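You operate a simulated robot arm through the tools that you are given. There is no shell and no other tool. Be economical: measure what you need, move in short steps, check, and stop when the job is done.

You are at the controls of a simulated robot arm. One attempt, no reset.

## Task
Put the dark blue relay from the top of the wooden bench on the upper pillar shelf. Then put the grey angle bracket on the upper pillar shelf away on the middle shelf of the grey rack. Then pull the cell one clear track cover open. Do these in the order given. Set down upright: grey angle bracket.

The check looks at the end state, three seconds after you hand in, the way a careful person would. Anything else that was tipped, shoved, dropped, spilled or broken makes it a failure. Lids that push on must go on centred and level and be pressed home; caps that screw on are set level and turned clockwise until they are tight.

## Robot
A 6-joint arm with a two-finger gripper on a trunk, on a base that drives. Base frame: it is fixed to the floor where the robot stands at the start and does not move with it; the origin is under the middle of the robot, x ahead of it, y to its left, z up; the surface under the hand at the start is at about z = 0.8. Readings come in m, degrees, newtons and seconds.
With the tool pointing down near the work surface it reaches from about 0.44 to 0.82 m from the robot's upright axis, wherever it stands. Its first joint turns from -166.0 to 166.0 degrees. Places, roughly: cell one clear track cover [7.5, -3.3, 1.3]; grey angle bracket [1.25, -4.5, 1]; middle shelf of the grey rack [12.1, -2.6, 0.9]; upper pillar shelf [1.2, -4.6, 0.9]. Payload 1.66 kg.
Tool frame: the origin (TCP) lies between the finger pads and is the grasp point; the fingertips stand 0.016 m ahead of it; z points along the fingers, y is the line along which they close. Largest opening 0.111 m; the body of the gripper starts 0.104 m behind the TCP.
Orientation is that of the tool frame in the base frame, as a unit quaternion [w, x, y, z]. With the fingers straight down and closing along the base's y, the tool's x points along the base's -x, its y along +y and its z along -z.

## Interface
- The arm moves only by the tool jog_arm. Its arguments are lists of equal length, an entry for each row: "grip": the gripper command, from -1 (shut) to 1 (fully open), values between in proportion; "travel": the shift along the tool's x, y, z in m, a list of three; "rotation": the turn, a rotation vector about the tool's x, y, z in degrees, a list of three. In form: {"grip": [grip, ...], "travel": [[tx, ty, tz], ...], "rotation": [[ax, ay, az], ...]}. A call has 1 to 8 rows; each row is the pose to reach, as a shift and turn from the pose commanded when the call began, along the tool's axes at that moment. A row lasts 0.2 s, in which the tool goes at most 0.05 m and 8.6 degrees; a call with a longer step from one row to the next is refused whole, and so is a gripper value outside its range. Where a pose cannot be reached the arm comes as near as it can. A force on the tool above 40 N (or 10 N above the force at the start of the call, whichever is more), or a blocked arm, ends the call early, and 0.2 s more pass. The fingers move at their own pace and stop on an object; they squeeze with about 32 N. The grip force told is the motor's: it shows also when the fingers shut on nothing. Time passes only in rows, and 0.2 s behind the last, so rows that repeat a pose let the fingers close. It gives the time, the measured TCP pose, the force on the tool (base axes), the opening and the grip force at its end, in the units of the frame above (readings bear some noise), with the torque about the TCP (base axes, N m) and any sound that the robot's microphone picked up.
- Cameras (640 x 400 px; columns grow to the right, rows downward): "scene" is now at [0.0774, 0.1924, 1.5662]; the picture's right is [-0.02, -1.00, 0.00], its down [-0.71, 0.02, -0.71] and it looks along [0.71, -0.02, -0.71] (base axes); focal length 296 px, centre (320, 200). "wrist" rides on the gripper at [0.07, 0.014, -0.143] in the tool frame; the picture's right is [-0.19, 0.98, 0.00], its down [-0.87, -0.17, -0.47] and it looks along [-0.46, -0.09, 0.88] (tool axes); focal length 230 px, centre (320, 200). There is no depth. A picture from a camera that has moved, and an enlarged one, comes with that camera's place and axes in the base frame and with its lens. The place of the scene camera against the robot may be out by one fixed shift of up to 0.025 m in any direction.
- snapshot(camera): a new picture of that camera. It takes no simulated time.
- slide_trunk(by): slides the trunk up (or, below 0, down) by that many m; the arm and the scene camera ride with it, the base frame stays. It gives what a move gives, with no picture.
- steer(legs): drives the robot by 1 to 6 legs, each [ahead, left, turn to the left] in m, m and degrees, along the robot's own axes; the way and the turn of a leg run together, so that a leg with both is an arc; at most 1.5 m and 180 degrees a leg. The arm and the cameras ride along, it lands a little off, and it stops where it bumps. It gives what a move gives.
- turn_head(pan, tilt): turns the head with the scene camera to pan (to the left, within 120 degrees either way) and tilt (down, from -29 to 69), counted from straight ahead of the robot. It gives what a move gives.
- zoom(camera, box): a new picture of the part [left, top, right, bottom] of that camera's present view, enlarged. It takes no simulated time.
- finish_job(): hands the job in; it is judged then, once.

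Go step by step. Nothing tells you exact positions but the pictures and the camera data: compare them with the known pose of the tool, close in by small moves and look again before you grip or let go. The budget is 165 turns and 108 pictures, counting those below and the enlarged ones. Unless the task says otherwise, let go and move clear before handing in, and close with one line.

The tools are called after ">>>" as name(argument=value, ...) on one line, values as JSON. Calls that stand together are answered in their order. jog_arm: Moves the arm, as the interface text tells. Its arguments: {"type":"object","properties":{"grip":{"type":"array","items":{"type":"number"}},"travel":{"type":"array","items":{"type":"array","items":{"type":"number"}}},"rotation":{"type":"array","items":{"type":"array","items":{"type":"number"}}}},"required":["grip","travel","rotation"]} The other tools are called the same way: slide_trunk (by) slides the trunk up or down; steer (legs) drives the base; turn_head (pan, tilt) turns the head that bears the scene camera; snapshot (camera) takes a picture; zoom (camera, box) takes an enlarged picture of a part of a camera's view; finish_job () hands the job in.

At the start:

```text
clock: 0.0
tool_pos: [0.5004, 0.1263, 1.082]
orientation: [-0.001, 0.0, 1.0, 0.0]
contact_force: [-0.2, -0.6, -0.6]
ft_torque: [0.01, -0.01, -0.03]
opening: 0.1106
grasp_force: 0.0
trunk travel left (down, up): [-0.15, 0.44]
robot x, y, heading: [-0.0038, 0.0001, -0.0]
head pan, tilt: [-1.3, 45.1]
```

scene: 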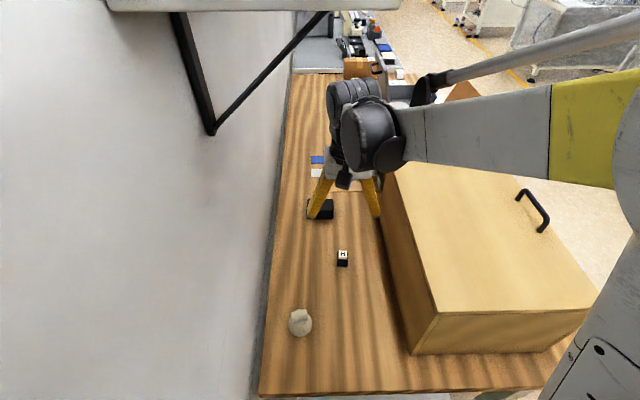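
wrist: 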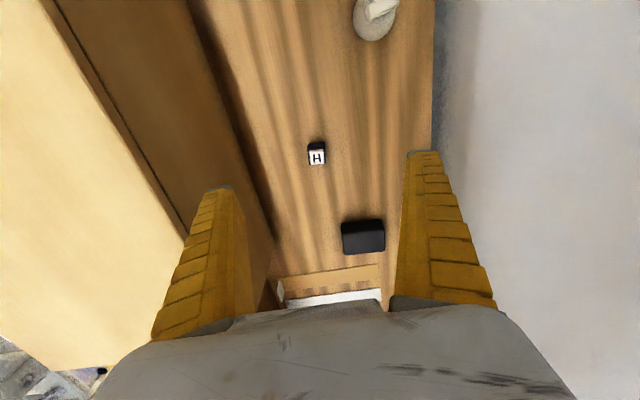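

I see a wooden bench with several small items: a white disc, a block marked H, a black block and something blue further off. I'll zoom in to identify the relay.

>>> zoom(camera="scene", box=[260, 130, 420, 280])

>>> zoom(camera="wrist", box=[240, 120, 440, 320])

>>> zoom(camera="scene", box=[280, 0, 480, 120])

```text
2.67 times, centred on (340, 205) of scene
camera zoom: at [0.0774, 0.1924, 1.5662], right [-0.02, -1.0, 0.0], down [-0.71, 0.02, -0.71], along [0.71, -0.02, -0.71], focal length 791 px, centre (267, 187)
```

zoom: 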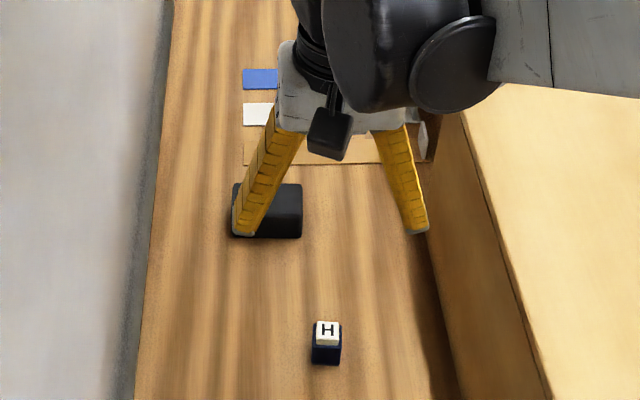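

```text
2.00 times, centred on (340, 220) of wrist
camera zoom: at [0.4307, 0.1409, 1.2241], right [0.19, 0.98, 0.0], down [0.87, -0.17, 0.47], along [0.46, -0.09, -0.88], focal length 460 px, centre (280, 160)
```

zoom: 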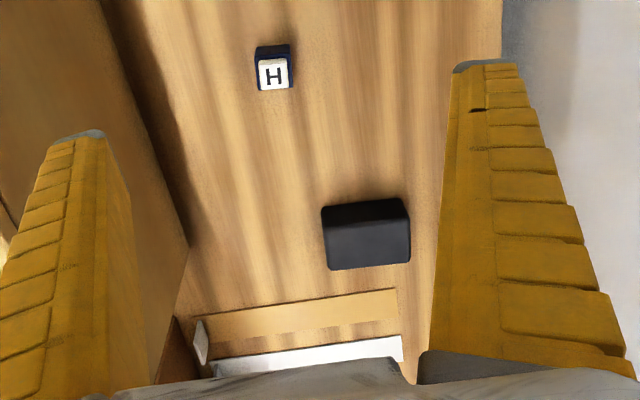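

```text
3.20 times, centred on (380, 60) of scene
camera zoom: at [0.0774, 0.1924, 1.5662], right [-0.02, -1.0, 0.0], down [-0.71, 0.02, -0.71], along [0.71, -0.02, -0.71], focal length 949 px, centre (128, 648)
```

zoom: 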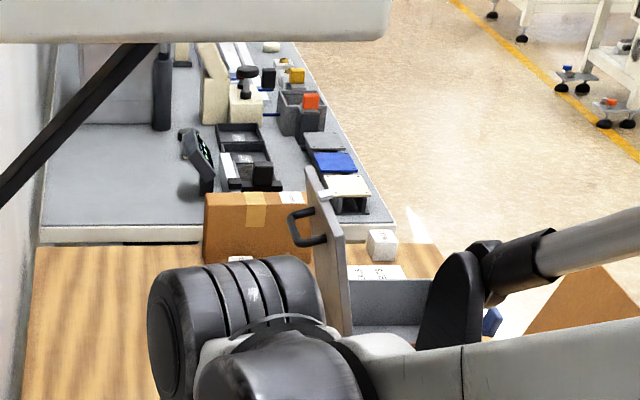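

The dark navy block with the H label at about (0.55, 0.11) is probably the relay. I'll look around for other dark blue candidates before I commit.

>>> turn_head(pan=-35, tilt=45)

>>> snapshot(camera="scene")

>>> zoom(camera="wrist", box=[290, 120, 350, 180])

```text
clock: 1.0
tool_pos: [0.5007, 0.1273, 1.0811]
orientation: [0.0, 0.0, 1.0, 0.001]
contact_force: [0.2, -0.3, -0.2]
ft_torque: [-0.02, 0.02, -0.02]
opening: 0.111
grasp_force: 0.0
trunk travel left (down, up): [-0.15, 0.44]
robot x, y, heading: [0.0002, -0.0012, -0.1]
head pan, tilt: [-35.0, 45.0]
```

```text
102 pictures are left
camera scene: at [0.0629, 0.1476, 1.5664], right [-0.57, -0.82, 0.0], down [-0.58, 0.41, -0.71], along [0.58, -0.41, -0.71], focal length 296 px, centre (320, 200)
```

scene: 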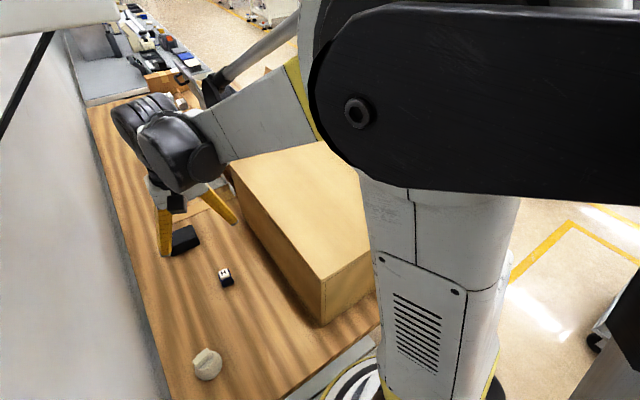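

```text
6.67 times, centred on (320, 150) of wrist
camera zoom: at [0.4308, 0.1409, 1.2241], right [0.19, 0.98, 0.0], down [0.87, -0.17, 0.47], along [0.46, -0.09, -0.88], focal length 1534 px, centre (320, 533)
```

zoom: 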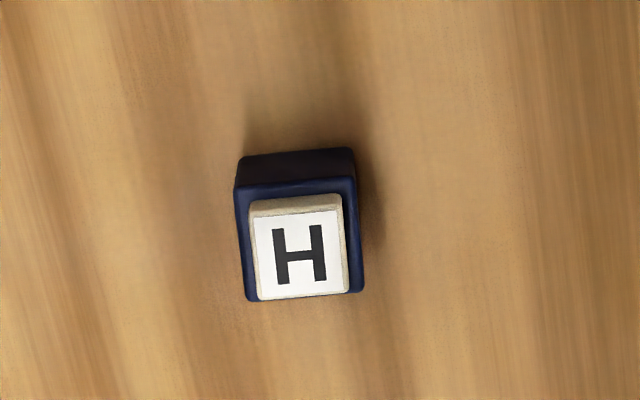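

The navy block with the cream H cap is the only dark blue part, so I take it as the relay. I'll move above it and look again.

>>> jog_arm(grip=[1, 1, 1, 1], travel=[[-0.02, -0.005, 0.04], [-0.035, -0.01, 0.08], [-0.045, -0.015, 0.12], [-0.045, -0.015, 0.15]], rotation=[[0, 0, 0], [0, 0, 0], [0, 0, 0], [0, 0, 0]])

>>> snapshot(camera="wrist")

```text
clock: 2.0
tool_pos: [0.5454, 0.1114, 0.931]
orientation: [0.0, 0.0, 1.0, -0.001]
contact_force: [0.4, 0.0, 0.9]
ft_torque: [-0.02, 0.03, 0.03]
opening: 0.1107
grasp_force: 0.0
trunk travel left (down, up): [-0.15, 0.44]
robot x, y, heading: [0.0013, -0.0, 0.0]
head pan, tilt: [-35.0, 45.0]
```

```text
100 pictures are left
camera wrist: at [0.4761, 0.1251, 1.0733], right [0.19, 0.98, 0.0], down [0.87, -0.17, 0.47], along [0.46, -0.09, -0.88], focal length 230 px, centre (320, 200)
```

wrist: 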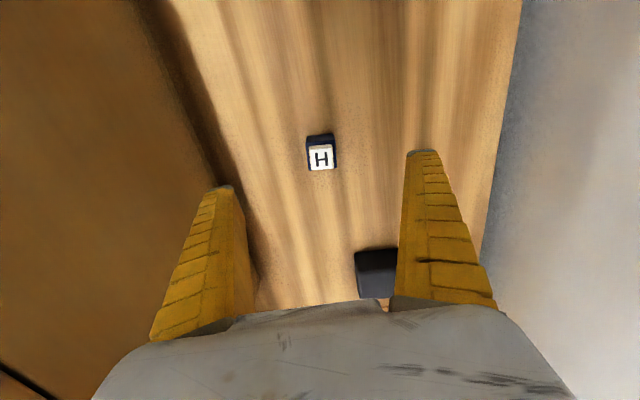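

The relay is nearly below the tool. I'll zoom to get its yaw.

>>> zoom(camera="wrist", box=[290, 120, 350, 180])

```text
6.67 times, centred on (320, 150) of wrist
camera zoom: at [0.4761, 0.1251, 1.0733], right [0.19, 0.98, 0.0], down [0.87, -0.17, 0.47], along [0.46, -0.09, -0.88], focal length 1534 px, centre (320, 533)
```

zoom: 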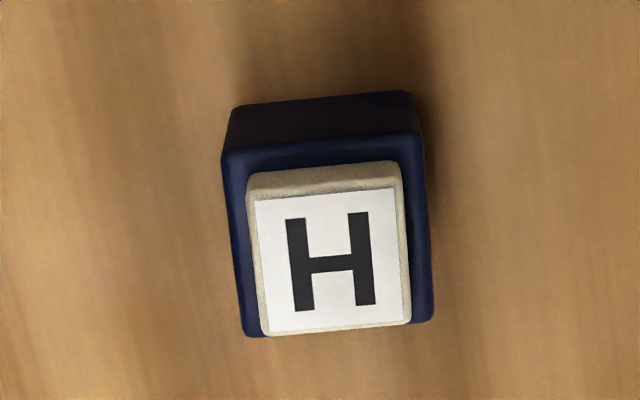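

The relay centre is at about (0.549, 0.112), with its top at about 0.834 and a yaw of about 5.5°. I'll turn to match, descend and grip.

>>> jog_arm(grip=[1, 1, 1, 1, -1, -1, -1], travel=[[-0.004, 0, 0.04], [-0.004, 0, 0.08], [-0.004, 0, 0.1], [-0.004, 0, 0.107], [-0.004, 0, 0.107], [-0.004, 0, 0.107], [-0.004, 0, 0.107]], rotation=[[0, 0, 5.5], [0, 0, 5.5], [0, 0, 5.5], [0, 0, 5.5], [0, 0, 5.5], [0, 0, 5.5], [0, 0, 5.5]])

>>> snapshot(camera="wrist")

```text
clock: 3.6
tool_pos: [0.5489, 0.1125, 0.8251]
orientation: [-0.001, 0.048, 0.999, -0.001]
contact_force: [0.9, 0.4, 10.3]
ft_torque: [-0.01, -0.01, 0.01]
opening: 0.0274
grasp_force: 31.9
trunk travel left (down, up): [-0.15, 0.44]
robot x, y, heading: [-0.0034, -0.0019, 0.1]
head pan, tilt: [-35.0, 45.0]
```

```text
98 pictures are left
camera wrist: at [0.4808, 0.1321, 0.9677], right [0.28, 0.96, 0.0], down [0.85, -0.25, 0.47], along [0.45, -0.13, -0.88], focal length 230 px, centre (320, 200)
```

wrist: 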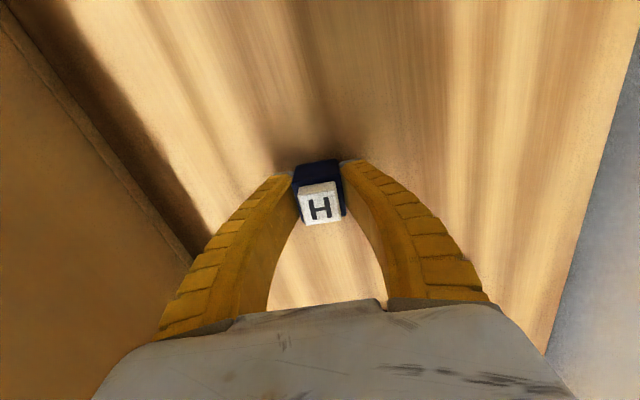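

The relay is gripped, with the opening at 0.027. I'll lift it up and back towards the starting pose.

>>> jog_arm(grip=[-1, -1, -1, -1, -1, -1, -1], travel=[[0, 0, -0.03], [0, 0, -0.07], [0, 0, -0.11], [0, 0, -0.15], [0.01, 0, -0.19], [0.03, 0, -0.23], [0.05, 0, -0.27]], rotation=[[0, 0, 0], [0, 0, 0], [0, 0, 0], [0, 0, 0], [0, 0, 0], [0, 0, 0], [0, 0, 0]])

>>> turn_head(pan=-100, tilt=25)

>>> snapshot(camera="scene")

>>> snapshot(camera="wrist")

```text
clock: 5.2
tool_pos: [0.5015, 0.1176, 1.0942]
orientation: [0.0, 0.048, 0.999, 0.0]
contact_force: [0.0, 0.1, -0.7]
ft_torque: [0.03, -0.03, -0.03]
opening: 0.0253
grasp_force: 32.6
trunk travel left (down, up): [-0.15, 0.44]
robot x, y, heading: [-0.0005, -0.0001, 0.0]
head pan, tilt: [-35.0, 45.0]
```

```text
clock: 6.5
tool_pos: [0.5023, 0.1188, 1.094]
orientation: [0.0, 0.048, 0.999, 0.001]
contact_force: [1.0, -0.1, -0.6]
ft_torque: [0.01, 0.02, 0.01]
opening: 0.0253
grasp_force: 32.0
trunk travel left (down, up): [-0.15, 0.44]
robot x, y, heading: [-0.0021, 0.0016, 0.1]
head pan, tilt: [-100.0, 25.0]
```

```text
97 pictures are left
camera scene: at [-0.0197, 0.1035, 1.597], right [-0.98, 0.17, 0.0], down [0.07, 0.42, -0.91], along [-0.16, -0.89, -0.42], focal length 296 px, centre (320, 200)
```

scene: 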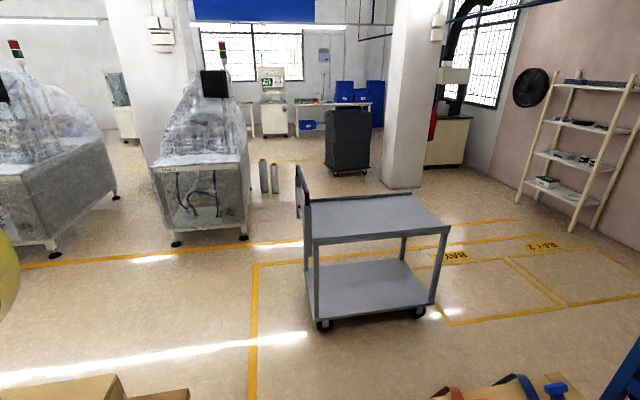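

```text
96 pictures are left
camera wrist: at [0.4341, 0.1395, 1.2363], right [0.28, 0.96, 0.0], down [0.85, -0.25, 0.47], along [0.45, -0.13, -0.88], focal length 230 px, centre (320, 200)
```

wrist: 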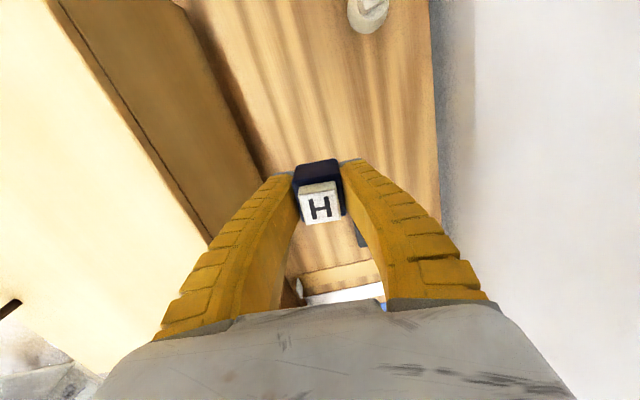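

The relay is up and held. Next I'll survey the floor around the robot for a path to the pillar near (1.2, -4.6).

>>> turn_head(pan=-115, tilt=55)

>>> snapshot(camera="scene")

>>> turn_head(pan=-60, tilt=25)

>>> snapshot(camera="scene")

```text
clock: 7.5
tool_pos: [0.5022, 0.1192, 1.0938]
orientation: [0.0, 0.048, 0.999, 0.0]
contact_force: [-0.8, 0.4, 0.3]
ft_torque: [0.0, 0.04, -0.03]
opening: 0.0251
grasp_force: 32.4
trunk travel left (down, up): [-0.15, 0.44]
robot x, y, heading: [-0.0013, 0.0023, -0.2]
head pan, tilt: [-115.0, 55.0]
```

```text
95 pictures are left
camera scene: at [-0.0342, 0.1288, 1.5531], right [-0.91, 0.42, 0.0], down [0.35, 0.74, -0.57], along [-0.24, -0.52, -0.82], focal length 296 px, centre (320, 200)
```

scene: 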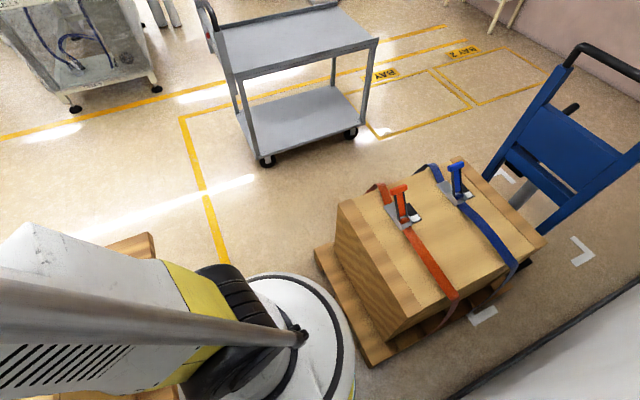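

```text
clock: 8.7
tool_pos: [0.5013, 0.1181, 1.0943]
orientation: [0.0, 0.047, 0.999, 0.0]
contact_force: [-0.3, -1.1, -0.7]
ft_torque: [-0.02, 0.01, -0.05]
opening: 0.025
grasp_force: 32.7
trunk travel left (down, up): [-0.15, 0.44]
robot x, y, heading: [-0.0009, -0.0009, -0.3]
head pan, tilt: [-60.0, 25.0]
```

```text
94 pictures are left
camera scene: at [0.0422, 0.1144, 1.597], right [-0.87, -0.5, 0.0], down [-0.21, 0.37, -0.91], along [0.45, -0.79, -0.42], focal length 296 px, centre (320, 200)
```

scene: 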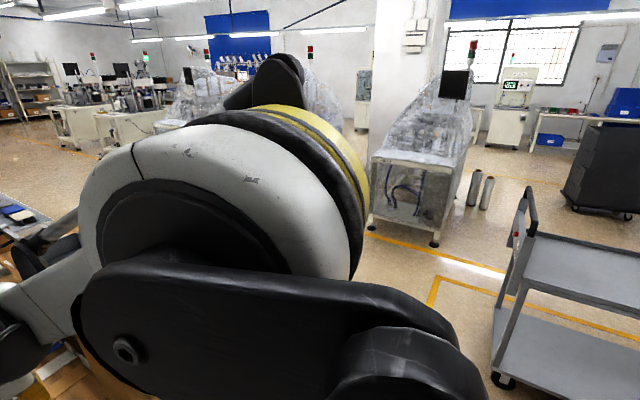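

The pallet is behind me and the right side is open floor. I'll zoom on the pillar region, and move the held relay right and up so it clears the box.

>>> zoom(camera="scene", box=[340, 40, 500, 140])

>>> jog_arm(grip=[-1, -1, -1, -1], travel=[[0, -0.03, -0.03], [0, -0.06, -0.065], [0, -0.09, -0.1], [0, -0.12, -0.13]], rotation=[[0, 0, 0], [0, 0, 0], [0, 0, 0], [0, 0, 0]])

```text
4.00 times, centred on (420, 90) of scene
camera zoom: at [0.0422, 0.1144, 1.597], right [-0.87, -0.5, 0.0], down [-0.21, 0.37, -0.91], along [0.45, -0.79, -0.42], focal length 1186 px, centre (-80, 640)
```

zoom: 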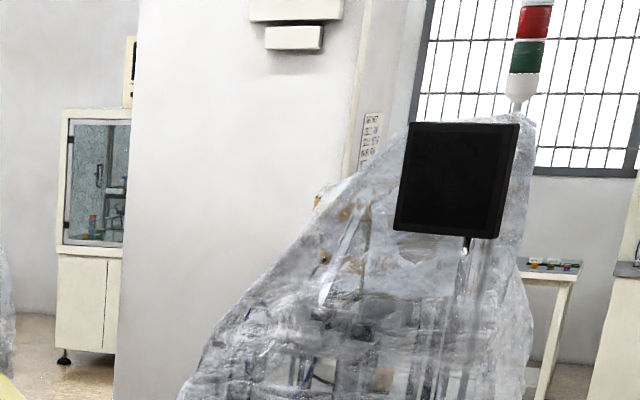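

```text
clock: 9.7
tool_pos: [0.4891, -0.0055, 1.2264]
orientation: [0.0, 0.048, 0.999, 0.0]
contact_force: [-0.4, -0.1, -0.5]
ft_torque: [0.0, -0.03, -0.02]
opening: 0.0252
grasp_force: 32.2
trunk travel left (down, up): [-0.15, 0.44]
robot x, y, heading: [0.0049, 0.002, 0.1]
head pan, tilt: [-60.0, 25.0]
```

The way to the right looks clear at this height. I'll strafe right 1 m, then look around.

>>> steer(legs=[[0, -0.5, 0], [0, -0.6, 0]])

>>> snapshot(camera="scene")

```text
clock: 15.7
tool_pos: [0.4973, -1.1021, 1.225]
orientation: [-0.001, 0.042, 0.999, 0.0]
contact_force: [-0.5, 0.1, -0.4]
ft_torque: [0.03, 0.0, -0.02]
opening: 0.0251
grasp_force: 31.8
trunk travel left (down, up): [-0.15, 0.44]
robot x, y, heading: [0.0072, -1.1035, 0.7]
head pan, tilt: [-60.0, 25.0]
```

```text
92 pictures are left
camera scene: at [0.0487, -0.991, 1.597], right [-0.86, -0.51, 0.0], down [-0.22, 0.36, -0.91], along [0.46, -0.78, -0.42], focal length 296 px, centre (320, 200)
```

scene: 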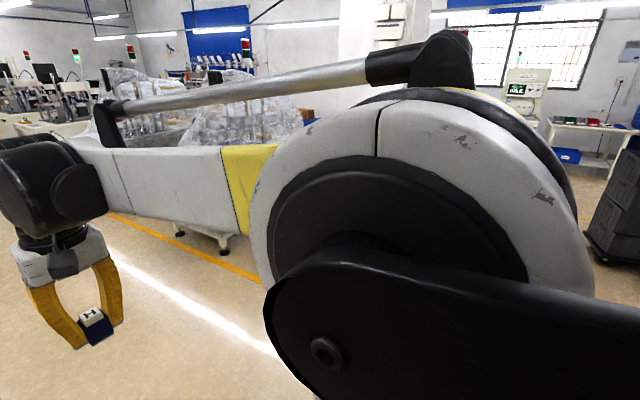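

The arm blocks the view to the right, so I'll turn the base right to face the pillar.

>>> steer(legs=[[0, 0, -90]])

>>> turn_head(pan=10, tilt=15)

>>> snapshot(camera="scene")

```text
clock: 19.9
tool_pos: [0.0058, -1.594, 1.2257]
orientation: [-0.001, 0.738, 0.674, 0.0]
contact_force: [0.9, 0.1, -1.6]
ft_torque: [0.01, 0.01, 0.03]
opening: 0.0251
grasp_force: 32.4
trunk travel left (down, up): [-0.15, 0.44]
robot x, y, heading: [0.0046, -1.1055, -89.5]
head pan, tilt: [-60.0, 25.0]
```

```text
clock: 21.4
tool_pos: [0.0047, -1.5942, 1.2251]
orientation: [0.0, 0.738, 0.674, -0.001]
contact_force: [-0.2, -0.3, -0.8]
ft_torque: [0.02, -0.02, -0.01]
opening: 0.0253
grasp_force: 32.3
trunk travel left (down, up): [-0.15, 0.44]
robot x, y, heading: [0.0066, -1.106, -89.8]
head pan, tilt: [10.0, 15.0]
```

```text
91 pictures are left
camera scene: at [0.2304, -1.1722, 1.6132], right [-0.98, -0.18, 0.0], down [-0.05, 0.25, -0.97], along [0.17, -0.95, -0.26], focal length 296 px, centre (320, 200)
```

scene: 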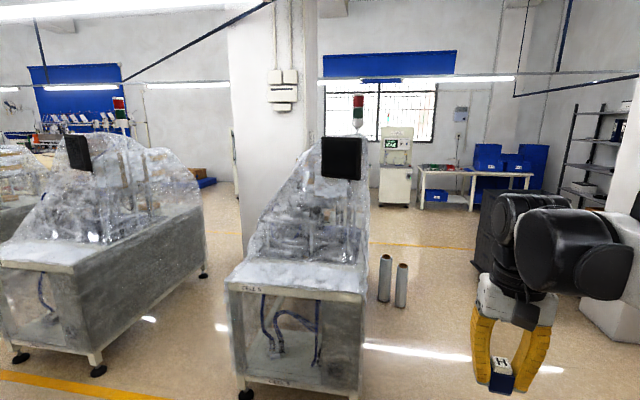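

The pillar stands just behind the first wrapped machine, and there's a roughly 1 m corridor between the machines at x≈1.45. I'll check the floor to my left before strafing.

>>> turn_head(pan=65, tilt=35)

>>> snapshot(camera="scene")

```text
clock: 22.6
tool_pos: [0.006, -1.5944, 1.2244]
orientation: [-0.001, 0.738, 0.674, 0.0]
contact_force: [0.6, 0.2, -0.7]
ft_torque: [0.02, -0.01, 0.0]
opening: 0.0252
grasp_force: 32.4
trunk travel left (down, up): [-0.15, 0.44]
robot x, y, heading: [0.0071, -1.1046, -89.9]
head pan, tilt: [65.0, 35.0]
```

```text
90 pictures are left
camera scene: at [0.2938, -1.1172, 1.5813], right [-0.42, -0.91, 0.0], down [-0.52, 0.24, -0.82], along [0.74, -0.34, -0.57], focal length 296 px, centre (320, 200)
```

scene: 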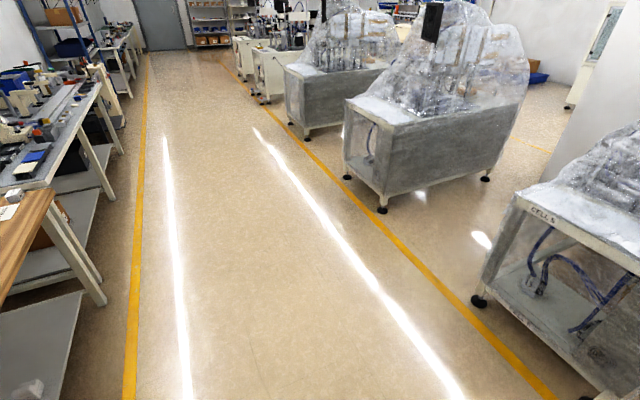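

The aisle is clear, and the corridor runs from x≈0.93 to 1.96. I'll strafe to x≈1.48 and move up to the corridor mouth for a look.

>>> steer(legs=[[0, 1.48, 0], [0.7, 0, 0]])

>>> turn_head(pan=5, tilt=20)

>>> snapshot(camera="scene")

```text
clock: 33.2
tool_pos: [1.4863, -2.2735, 1.2256]
orientation: [0.0, 0.733, 0.68, 0.0]
contact_force: [-0.4, -1.1, -1.0]
ft_torque: [0.01, -0.01, -0.01]
opening: 0.0251
grasp_force: 31.7
trunk travel left (down, up): [-0.15, 0.44]
robot x, y, heading: [1.4823, -1.7831, -88.7]
head pan, tilt: [65.0, 35.0]
```

```text
clock: 34.5
tool_pos: [1.4847, -2.2716, 1.225]
orientation: [0.0, 0.733, 0.68, 0.0]
contact_force: [0.1, 0.0, -0.4]
ft_torque: [0.02, 0.01, 0.0]
opening: 0.0251
grasp_force: 32.2
trunk travel left (down, up): [-0.15, 0.44]
robot x, y, heading: [1.4788, -1.7814, -88.7]
head pan, tilt: [5.0, 20.0]
```

```text
89 pictures are left
camera scene: at [1.6946, -1.8474, 1.6051], right [-0.99, -0.11, 0.0], down [-0.04, 0.34, -0.94], along [0.1, -0.93, -0.34], focal length 296 px, centre (320, 200)
```

scene: 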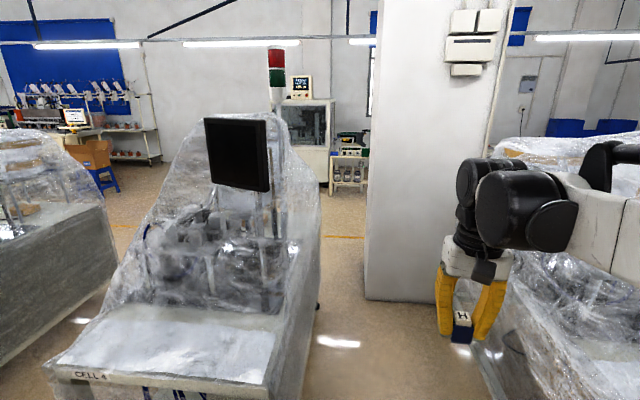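

The pillar's near face is at y≈-3.9, so the shelf must be on its far side. The gap beside the pillar is too narrow, so I'll go round between cells 4 and 3. First I'll strafe left and look down that corridor.

>>> steer(legs=[[-0.2, 1.45, 0], [0, 0.3, -1.3]])

>>> turn_head(pan=0, tilt=30)

>>> snapshot(camera="scene")

```text
clock: 43.6
tool_pos: [3.2419, -2.0591, 1.2245]
orientation: [0.001, 0.747, 0.665, 0.0]
contact_force: [-0.4, -0.5, 0.1]
ft_torque: [0.0, 0.02, 0.01]
opening: 0.0253
grasp_force: 32.0
trunk travel left (down, up): [-0.15, 0.44]
robot x, y, heading: [3.2553, -1.5714, -91.2]
head pan, tilt: [5.0, 20.0]
```

```text
clock: 44.3
tool_pos: [3.2418, -2.0592, 1.2238]
orientation: [0.0, 0.746, 0.666, -0.001]
contact_force: [0.9, 0.2, -1.1]
ft_torque: [0.02, 0.04, -0.02]
opening: 0.0253
grasp_force: 31.6
trunk travel left (down, up): [-0.15, 0.44]
robot x, y, heading: [3.2556, -1.5693, -91.0]
head pan, tilt: [0.0, 30.0]
```

```text
88 pictures are left
camera scene: at [3.4595, -1.6395, 1.5891], right [-1.0, 0.02, 0.0], down [0.01, 0.5, -0.87], along [-0.02, -0.87, -0.5], focal length 296 px, centre (320, 200)
```

scene: 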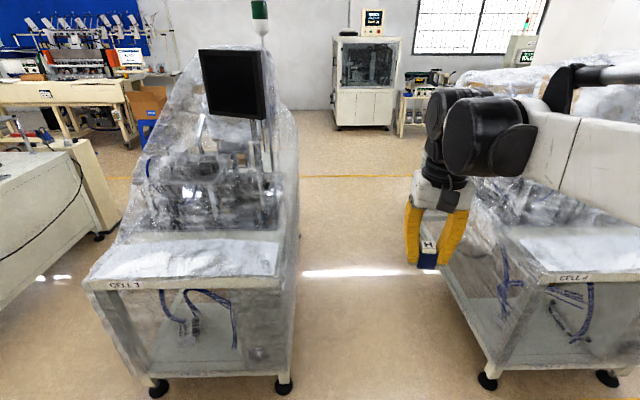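

The corridor centre is at x≈3.1 and it's clear. I'll drive through to y≈-5.1, behind the machines.

>>> steer(legs=[[0, -0.12, 1.0], [1.2, 0, 0], [1.2, 0, 0], [1.1, 0, 0]])

>>> turn_head(pan=-90, tilt=30)

>>> snapshot(camera="scene")

```text
clock: 62.0
tool_pos: [3.1996, -5.5259, 1.2251]
orientation: [0.0, 0.734, 0.679, -0.001]
contact_force: [0.3, -0.1, -0.1]
ft_torque: [0.01, 0.03, -0.01]
opening: 0.0253
grasp_force: 32.1
trunk travel left (down, up): [-0.15, 0.44]
robot x, y, heading: [3.1963, -5.035, -89.0]
head pan, tilt: [0.0, 30.0]
```

```text
clock: 63.7
tool_pos: [3.2011, -5.5254, 1.224]
orientation: [-0.001, 0.734, 0.679, 0.0]
contact_force: [0.8, -1.3, -1.3]
ft_torque: [0.01, 0.0, 0.01]
opening: 0.0252
grasp_force: 32.3
trunk travel left (down, up): [-0.15, 0.44]
robot x, y, heading: [3.1965, -5.0332, -88.6]
head pan, tilt: [-90.0, 30.0]
```

```text
87 pictures are left
camera scene: at [3.3109, -5.0104, 1.589], right [-0.02, 1.0, 0.0], down [0.5, 0.01, -0.87], along [-0.87, -0.01, -0.5], focal length 296 px, centre (320, 200)
```

scene: 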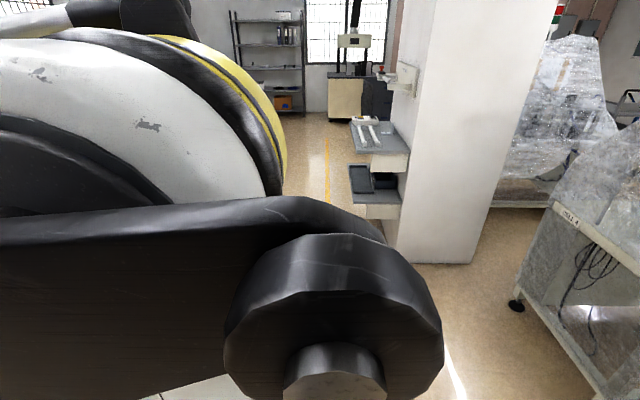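

The pillar shelves are on the far face of the pillar. I'll zoom in on them.

>>> zoom(camera="scene", box=[300, 50, 460, 220])

```text
2.35 times, centred on (380, 135) of scene
camera zoom: at [3.3109, -5.0104, 1.589], right [-0.02, 1.0, 0.0], down [0.5, 0.01, -0.87], along [-0.87, -0.01, -0.5], focal length 698 px, centre (179, 353)
```

zoom: 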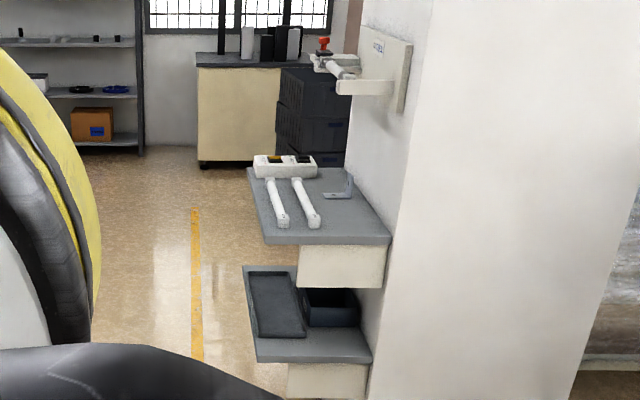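

The upper shelf top holds two white tubes, a white tray and the L bracket. I'll turn to face it, drive nearer and look again.

>>> steer(legs=[[0, 0, -91], [1.0, 0.3, 0]])

>>> turn_head(pan=-35, tilt=35)

>>> snapshot(camera="scene")

```text
clock: 73.0
tool_pos: [1.702, -5.2903, 1.2253]
orientation: [0.001, 0.998, -0.06, -0.001]
contact_force: [0.0, -0.2, -0.2]
ft_torque: [-0.02, 0.02, 0.0]
opening: 0.0249
grasp_force: 31.9
trunk travel left (down, up): [-0.15, 0.44]
robot x, y, heading: [2.1939, -5.3085, 178.4]
head pan, tilt: [-90.0, 30.0]
```

```text
clock: 74.2
tool_pos: [1.7015, -5.2907, 1.2243]
orientation: [0.0, 0.998, -0.061, 0.0]
contact_force: [-0.5, 0.0, 0.0]
ft_torque: [-0.03, 0.01, 0.0]
opening: 0.025
grasp_force: 32.3
trunk travel left (down, up): [-0.15, 0.44]
robot x, y, heading: [2.1869, -5.3053, 178.6]
head pan, tilt: [-35.0, 35.0]
```

```text
85 pictures are left
camera scene: at [2.1509, -5.4401, 1.5813], right [0.6, 0.8, 0.0], down [0.46, -0.34, -0.82], along [-0.66, 0.49, -0.57], focal length 296 px, centre (320, 200)
```

scene: 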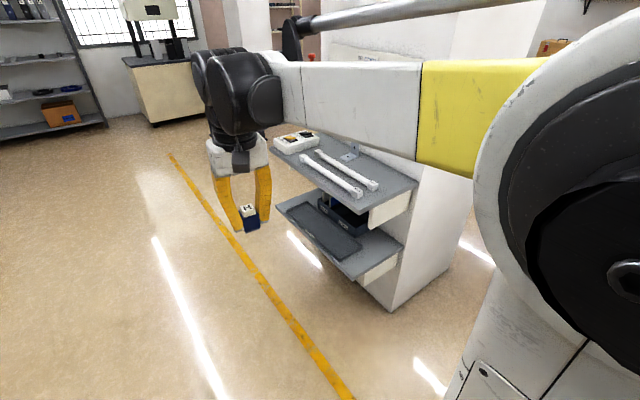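

I'll turn to face the pillar (heading 90) and look at the shelf from the front.

>>> steer(legs=[[0, 0, -88.6], [-0.1, 0.75, 0]])

>>> turn_head(pan=5, tilt=40)

>>> snapshot(camera="scene")

>>> snapshot(camera="wrist")

```text
clock: 82.0
tool_pos: [1.4519, -4.9112, 1.2255]
orientation: [0.0, -0.668, 0.744, 0.0]
contact_force: [0.3, 0.3, -0.4]
ft_torque: [0.01, -0.01, 0.01]
opening: 0.0252
grasp_force: 31.5
trunk travel left (down, up): [-0.15, 0.44]
robot x, y, heading: [1.4404, -5.4003, 89.4]
head pan, tilt: [-35.0, 35.0]
```

```text
clock: 83.1
tool_pos: [1.4515, -4.9103, 1.2243]
orientation: [0.0, -0.667, 0.745, 0.0]
contact_force: [0.2, 0.7, 0.5]
ft_torque: [-0.01, -0.01, 0.01]
opening: 0.0252
grasp_force: 31.9
trunk travel left (down, up): [-0.15, 0.44]
robot x, y, heading: [1.4438, -5.3999, 89.2]
head pan, tilt: [5.0, 40.0]
```

```text
84 pictures are left
camera scene: at [1.2627, -5.3283, 1.5737], right [1.0, 0.07, 0.0], down [0.05, -0.64, -0.77], along [-0.06, 0.76, -0.64], focal length 296 px, centre (320, 200)
```

scene: 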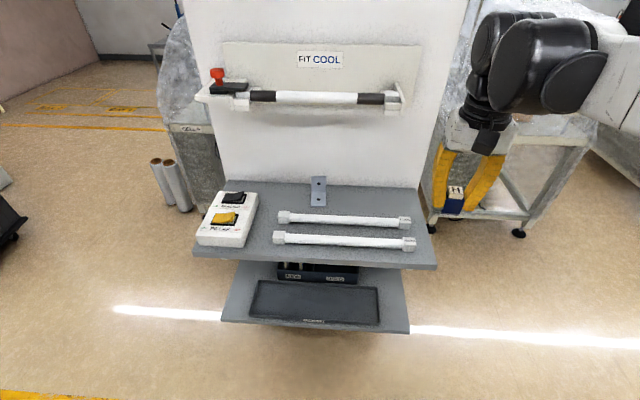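

```text
83 pictures are left
camera wrist: at [1.4321, -4.978, 1.3672], right [-0.96, 0.29, 0.0], down [0.26, 0.84, 0.47], along [0.14, 0.45, -0.88], focal length 230 px, centre (320, 200)
```

wrist: 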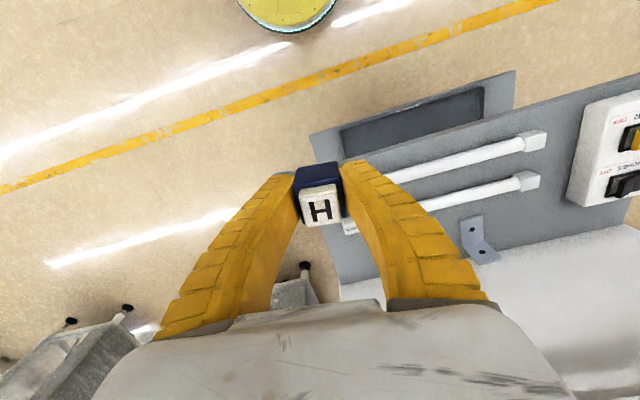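

The shelf top is at about z 0.89, running from y≈-4.81 to -4.42. The strip in front of the tubes, at about y=-4.772, is free and clear of the lamp above. I'll bring the relay over (1.25, -4.772).

>>> jog_arm(grip=[-1, -1, -1, -1, -1, -1], travel=[[-0.02, 0.036, 0.02], [-0.04, 0.072, 0.04], [-0.06, 0.108, 0.06], [-0.08, 0.144, 0.08], [-0.1, 0.18, 0.1], [-0.115, 0.214, 0.125]], rotation=[[0, 0, -1], [0, 0, -2], [0, 0, -3], [0, 0, -4], [0, 0, -5], [0, 0, -6.3]])

>>> snapshot(camera="wrist")

>>> snapshot(camera="scene")

```text
clock: 84.5
tool_pos: [1.2509, -4.7759, 1.0968]
orientation: [0.0, 0.708, -0.707, -0.001]
contact_force: [0.0, -0.2, 0.3]
ft_torque: [-0.01, 0.0, -0.02]
opening: 0.0253
grasp_force: 32.1
trunk travel left (down, up): [-0.15, 0.44]
robot x, y, heading: [1.4429, -5.3956, 89.1]
head pan, tilt: [5.0, 40.0]
```

```text
82 pictures are left
camera wrist: at [1.2389, -4.8446, 1.2394], right [-0.98, 0.19, 0.0], down [0.17, 0.87, 0.47], along [0.09, 0.46, -0.88], focal length 230 px, centre (320, 200)
```

wrist: 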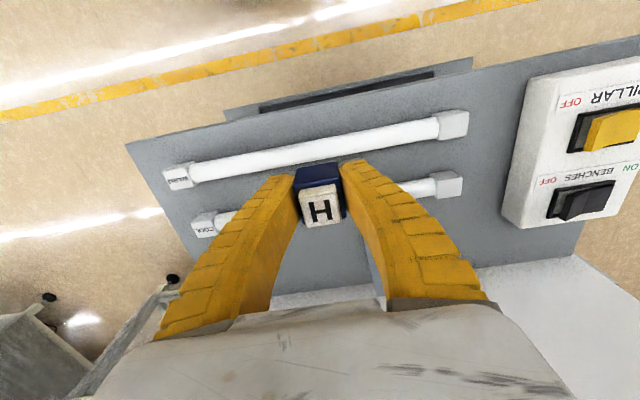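

```text
81 pictures are left
camera scene: at [1.2619, -5.3276, 1.5735], right [1.0, 0.07, 0.0], down [0.05, -0.64, -0.77], along [-0.06, 0.76, -0.64], focal length 296 px, centre (320, 200)
```

scene: 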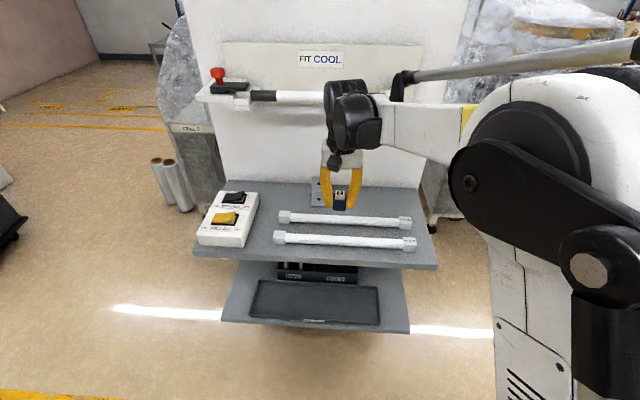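

Triangulating puts the shelf top nearer 0.93, and the strip in front of the tubes is only about 4 cm, which is too tight. The gap between the switch box and the tubes (x≈1.00–1.07) is better with the gripper turned 90°. I'll shift the base left, and turn the gripper.

>>> steer(legs=[[0, 0.3, 0.9]])

>>> jog_arm(grip=[-1, -1, -1, -1, -1, -1, -1, -1], travel=[[0, 0, -0.01], [0, 0, -0.02], [0, 0, -0.02], [0, 0, -0.02], [0, 0, -0.02], [0, 0, -0.02], [0, 0, -0.02], [0, 0, -0.02]], rotation=[[0, 0, -8], [0, 0, -16], [0, 0, -24], [0, 0, -32], [0, 0, -40], [0, 0, -48], [0, 0, -56], [0, 0, -64]])

>>> jog_arm(grip=[-1, -1, -1, -1], travel=[[0, 0, 0], [0, 0, 0], [0, 0, 0], [0, 0, 0]], rotation=[[0, 0, -8], [0, 0, -16], [0, 0, -24], [0, 0, -26]])

>>> snapshot(camera="wrist")

>>> snapshot(camera="scene")

```text
clock: 86.6
tool_pos: [0.9377, -4.7777, 1.0981]
orientation: [0.001, 0.714, -0.701, 0.0]
contact_force: [0.3, -0.2, -0.5]
ft_torque: [0.01, -0.05, 0.01]
opening: 0.0253
grasp_force: 32.8
trunk travel left (down, up): [-0.15, 0.44]
robot x, y, heading: [1.1411, -5.3936, 90.4]
head pan, tilt: [5.0, 40.0]
```

```text
clock: 88.4
tool_pos: [0.9384, -4.7788, 1.1185]
orientation: [0.0, 0.977, -0.215, -0.001]
contact_force: [0.0, 0.8, -0.6]
ft_torque: [0.03, -0.01, 0.0]
opening: 0.0254
grasp_force: 32.2
trunk travel left (down, up): [-0.15, 0.44]
robot x, y, heading: [1.1402, -5.3982, 90.1]
head pan, tilt: [5.0, 40.0]
```

```text
clock: 89.4
tool_pos: [0.9382, -4.7781, 1.1178]
orientation: [0.0, 1.0, 0.011, 0.0]
contact_force: [0.4, -0.1, -0.7]
ft_torque: [0.0, 0.02, 0.01]
opening: 0.0252
grasp_force: 32.0
trunk travel left (down, up): [-0.15, 0.44]
robot x, y, heading: [1.1381, -5.3979, 90.2]
head pan, tilt: [5.0, 40.0]
```

```text
80 pictures are left
camera wrist: at [1.0089, -4.7892, 1.2605], right [-0.17, -0.99, 0.0], down [-0.87, 0.15, 0.47], along [-0.46, 0.08, -0.88], focal length 230 px, centre (320, 200)
```

wrist: 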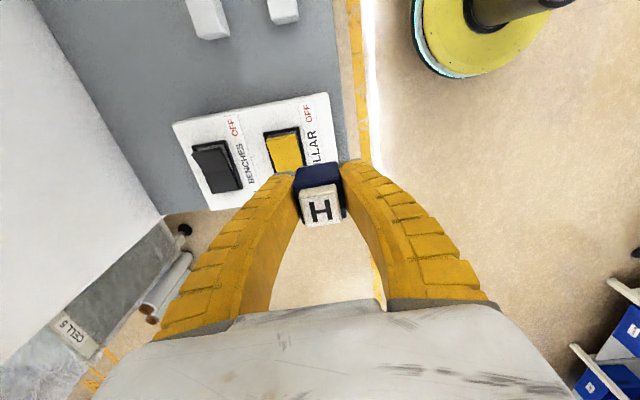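

```text
79 pictures are left
camera scene: at [0.9571, -5.3305, 1.5737], right [1.0, 0.09, 0.0], down [0.06, -0.64, -0.77], along [-0.07, 0.76, -0.64], focal length 296 px, centre (320, 200)
```

scene: 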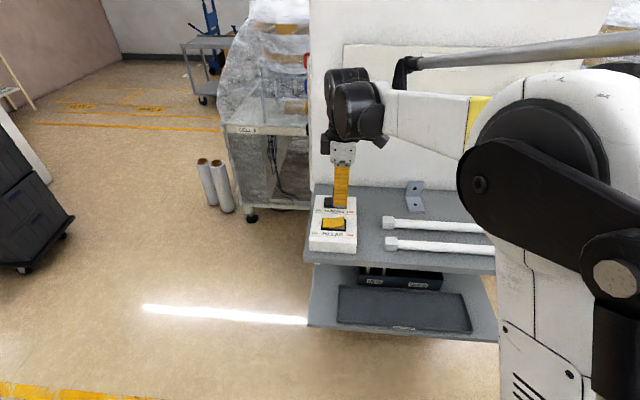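

The gripper is turned. Next I'll move over the gap at about (1.03, -4.74) and descend part way.

>>> jog_arm(grip=[-1, -1, -1, -1], travel=[[0.04, -0.015, 0.0], [0.08, -0.03, 0.01], [0.093, -0.038, 0.04], [0.093, -0.038, 0.07]], rotation=[[0, 0, 0], [0, 0, 0], [0, 0, 1.2], [0, 0, 1.2]])

>>> snapshot(camera="wrist")

>>> zoom(camera="scene", box=[290, 150, 450, 280])

```text
clock: 90.4
tool_pos: [1.0315, -4.7368, 1.0469]
orientation: [0.001, 1.0, 0.0, -0.001]
contact_force: [-0.1, 0.0, -1.1]
ft_torque: [-0.02, 0.0, -0.01]
opening: 0.0253
grasp_force: 31.9
trunk travel left (down, up): [-0.15, 0.44]
robot x, y, heading: [1.1386, -5.3961, 90.3]
head pan, tilt: [5.0, 40.0]
```

```text
78 pictures are left
camera wrist: at [1.1007, -4.7508, 1.1893], right [-0.19, -0.98, 0.0], down [-0.87, 0.17, 0.47], along [-0.46, 0.09, -0.88], focal length 230 px, centre (320, 200)
```

wrist: 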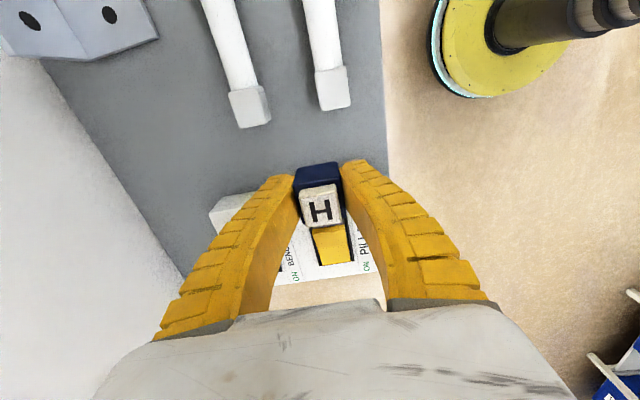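

```text
3.08 times, centred on (370, 215) of scene
camera zoom: at [0.957, -5.3301, 1.5736], right [1.0, 0.09, 0.0], down [0.06, -0.64, -0.77], along [-0.07, 0.76, -0.64], focal length 912 px, centre (166, 154)
```

zoom: 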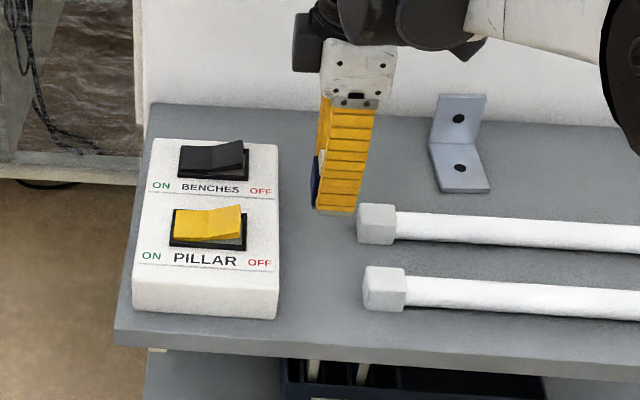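

The relay is centred in the gap. I'll descend in small steps until it touches.

>>> jog_arm(grip=[-1, -1, -1], travel=[[-0.001, 0, 0.03], [-0.001, 0, 0.06], [-0.001, 0, 0.075]], rotation=[[0, 0, 0], [0, 0, 0], [0, 0, 0]])

>>> zoom(camera="scene", box=[290, 150, 450, 280])

```text
clock: 91.2
tool_pos: [1.0277, -4.7397, 0.9714]
orientation: [0.001, 1.0, 0.0, 0.0]
contact_force: [-0.4, -1.2, -0.3]
ft_torque: [0.0, 0.01, -0.02]
opening: 0.0253
grasp_force: 31.8
trunk travel left (down, up): [-0.15, 0.44]
robot x, y, heading: [1.1387, -5.3973, 90.3]
head pan, tilt: [5.0, 40.0]
```

```text
3.08 times, centred on (370, 215) of scene
camera zoom: at [0.9571, -5.3304, 1.5737], right [1.0, 0.09, 0.0], down [0.06, -0.64, -0.77], along [-0.07, 0.76, -0.64], focal length 912 px, centre (166, 154)
```

zoom: 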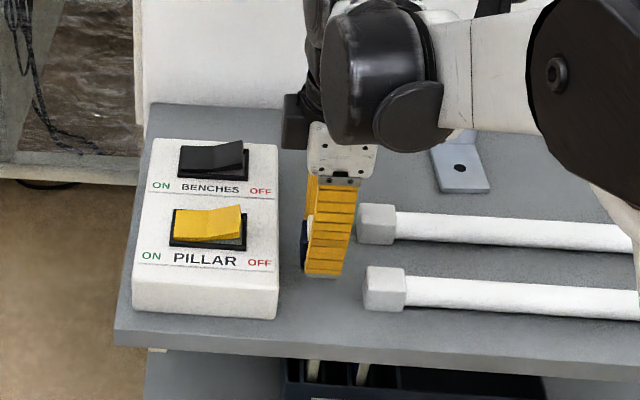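

No contact yet, so I'll keep going down.

>>> jog_arm(grip=[-1, -1], travel=[[-0.003, 0, 0.007], [-0.003, 0, 0.012]], rotation=[[0, 0, 0], [0, 0, 0]])

>>> jog_arm(grip=[-1], travel=[[0, 0, 0.006]], rotation=[[0, 0, 0]])

>>> jog_arm(grip=[-1], travel=[[0, 0, 0.005]], rotation=[[0, 0, 0]])

>>> zoom(camera="scene", box=[290, 150, 450, 280])

```text
clock: 91.8
tool_pos: [1.0271, -4.7379, 0.9591]
orientation: [0.0, 1.0, -0.001, 0.0]
contact_force: [-0.4, -0.3, -0.5]
ft_torque: [0.01, 0.04, 0.01]
opening: 0.0253
grasp_force: 32.0
trunk travel left (down, up): [-0.15, 0.44]
robot x, y, heading: [1.1416, -5.3974, 90.4]
head pan, tilt: [5.0, 40.0]
```

```text
clock: 92.2
tool_pos: [1.0266, -4.739, 0.9543]
orientation: [0.0, 1.0, -0.001, 0.0]
contact_force: [-0.8, 0.0, -1.1]
ft_torque: [0.05, 0.0, -0.02]
opening: 0.0254
grasp_force: 32.3
trunk travel left (down, up): [-0.15, 0.44]
robot x, y, heading: [1.1384, -5.4021, 90.4]
head pan, tilt: [5.0, 40.0]
```

```text
clock: 92.6
tool_pos: [1.0267, -4.7383, 0.9498]
orientation: [0.0, 1.0, -0.001, 0.0]
contact_force: [-0.1, 0.2, -0.4]
ft_torque: [0.0, -0.01, -0.03]
opening: 0.0253
grasp_force: 32.3
trunk travel left (down, up): [-0.15, 0.44]
robot x, y, heading: [1.1387, -5.4011, 90.3]
head pan, tilt: [5.0, 40.0]
```

```text
3.08 times, centred on (370, 215) of scene
camera zoom: at [0.9571, -5.3305, 1.5737], right [1.0, 0.09, 0.0], down [0.06, -0.64, -0.77], along [-0.07, 0.76, -0.64], focal length 912 px, centre (166, 154)
```

zoom: 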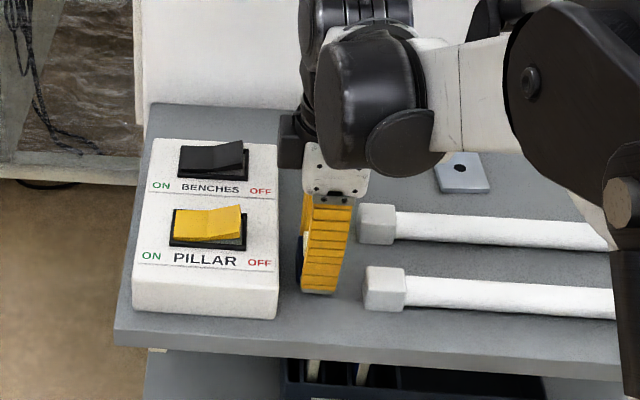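

Still no contact, so I'll continue down.

>>> jog_arm(grip=[-1], travel=[[0, 0, 0.008]], rotation=[[0, 0, 0]])

>>> jog_arm(grip=[-1], travel=[[0, 0, 0.005]], rotation=[[0, 0, 0]])

>>> jog_arm(grip=[-1], travel=[[0, 0, 0.004]], rotation=[[0, 0, 0]])

>>> jog_arm(grip=[-1], travel=[[0, 0, 0.004]], rotation=[[0, 0, 0]])

>>> zoom(camera="scene", box=[290, 150, 450, 280])

```text
clock: 93.0
tool_pos: [1.0274, -4.7398, 0.9425]
orientation: [-0.001, 1.0, -0.001, 0.0]
contact_force: [0.4, 5.0, 19.9]
ft_torque: [0.04, 0.04, -0.04]
opening: 0.0331
grasp_force: 31.9
trunk travel left (down, up): [-0.15, 0.44]
robot x, y, heading: [1.142, -5.4019, 90.6]
head pan, tilt: [5.0, 40.0]
```

```text
clock: 93.4
tool_pos: [1.0262, -4.7399, 0.9386]
orientation: [-0.001, 1.0, -0.001, 0.0]
contact_force: [1.2, 8.7, 22.5]
ft_torque: [-0.03, 0.01, 0.0]
opening: 0.0377
grasp_force: 31.9
trunk travel left (down, up): [-0.15, 0.44]
robot x, y, heading: [1.1404, -5.3982, 90.3]
head pan, tilt: [5.0, 40.0]
```

```text
clock: 93.8
tool_pos: [1.0266, -4.7396, 0.9336]
orientation: [-0.001, 1.0, -0.001, 0.0]
contact_force: [0.0, 6.7, 23.1]
ft_torque: [-0.12, 0.09, -0.04]
opening: 0.0405
grasp_force: 32.5
trunk travel left (down, up): [-0.15, 0.44]
robot x, y, heading: [1.1402, -5.3962, 90.3]
head pan, tilt: [5.0, 40.0]
```

```text
clock: 94.2
tool_pos: [1.0265, -4.741, 0.9293]
orientation: [-0.001, 1.0, -0.001, 0.0]
contact_force: [-0.3, 4.8, 24.9]
ft_torque: [-0.22, 0.07, 0.0]
opening: 0.0431
grasp_force: 31.9
trunk travel left (down, up): [-0.15, 0.44]
robot x, y, heading: [1.1382, -5.3995, 90.3]
head pan, tilt: [5.0, 40.0]
```

```text
3.08 times, centred on (370, 215) of scene
camera zoom: at [0.9574, -5.3323, 1.5739], right [1.0, 0.09, 0.0], down [0.06, -0.64, -0.77], along [-0.07, 0.76, -0.64], focal length 912 px, centre (166, 154)
```

zoom: 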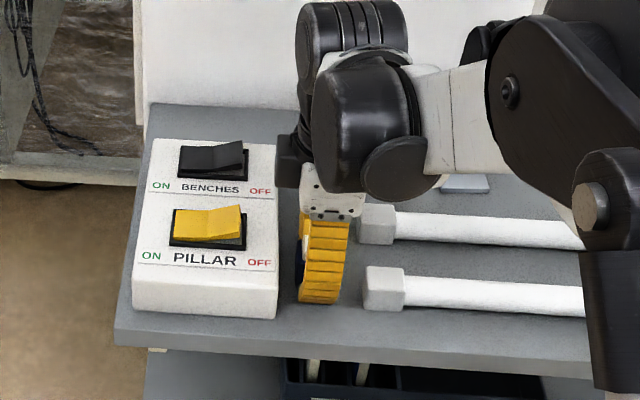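

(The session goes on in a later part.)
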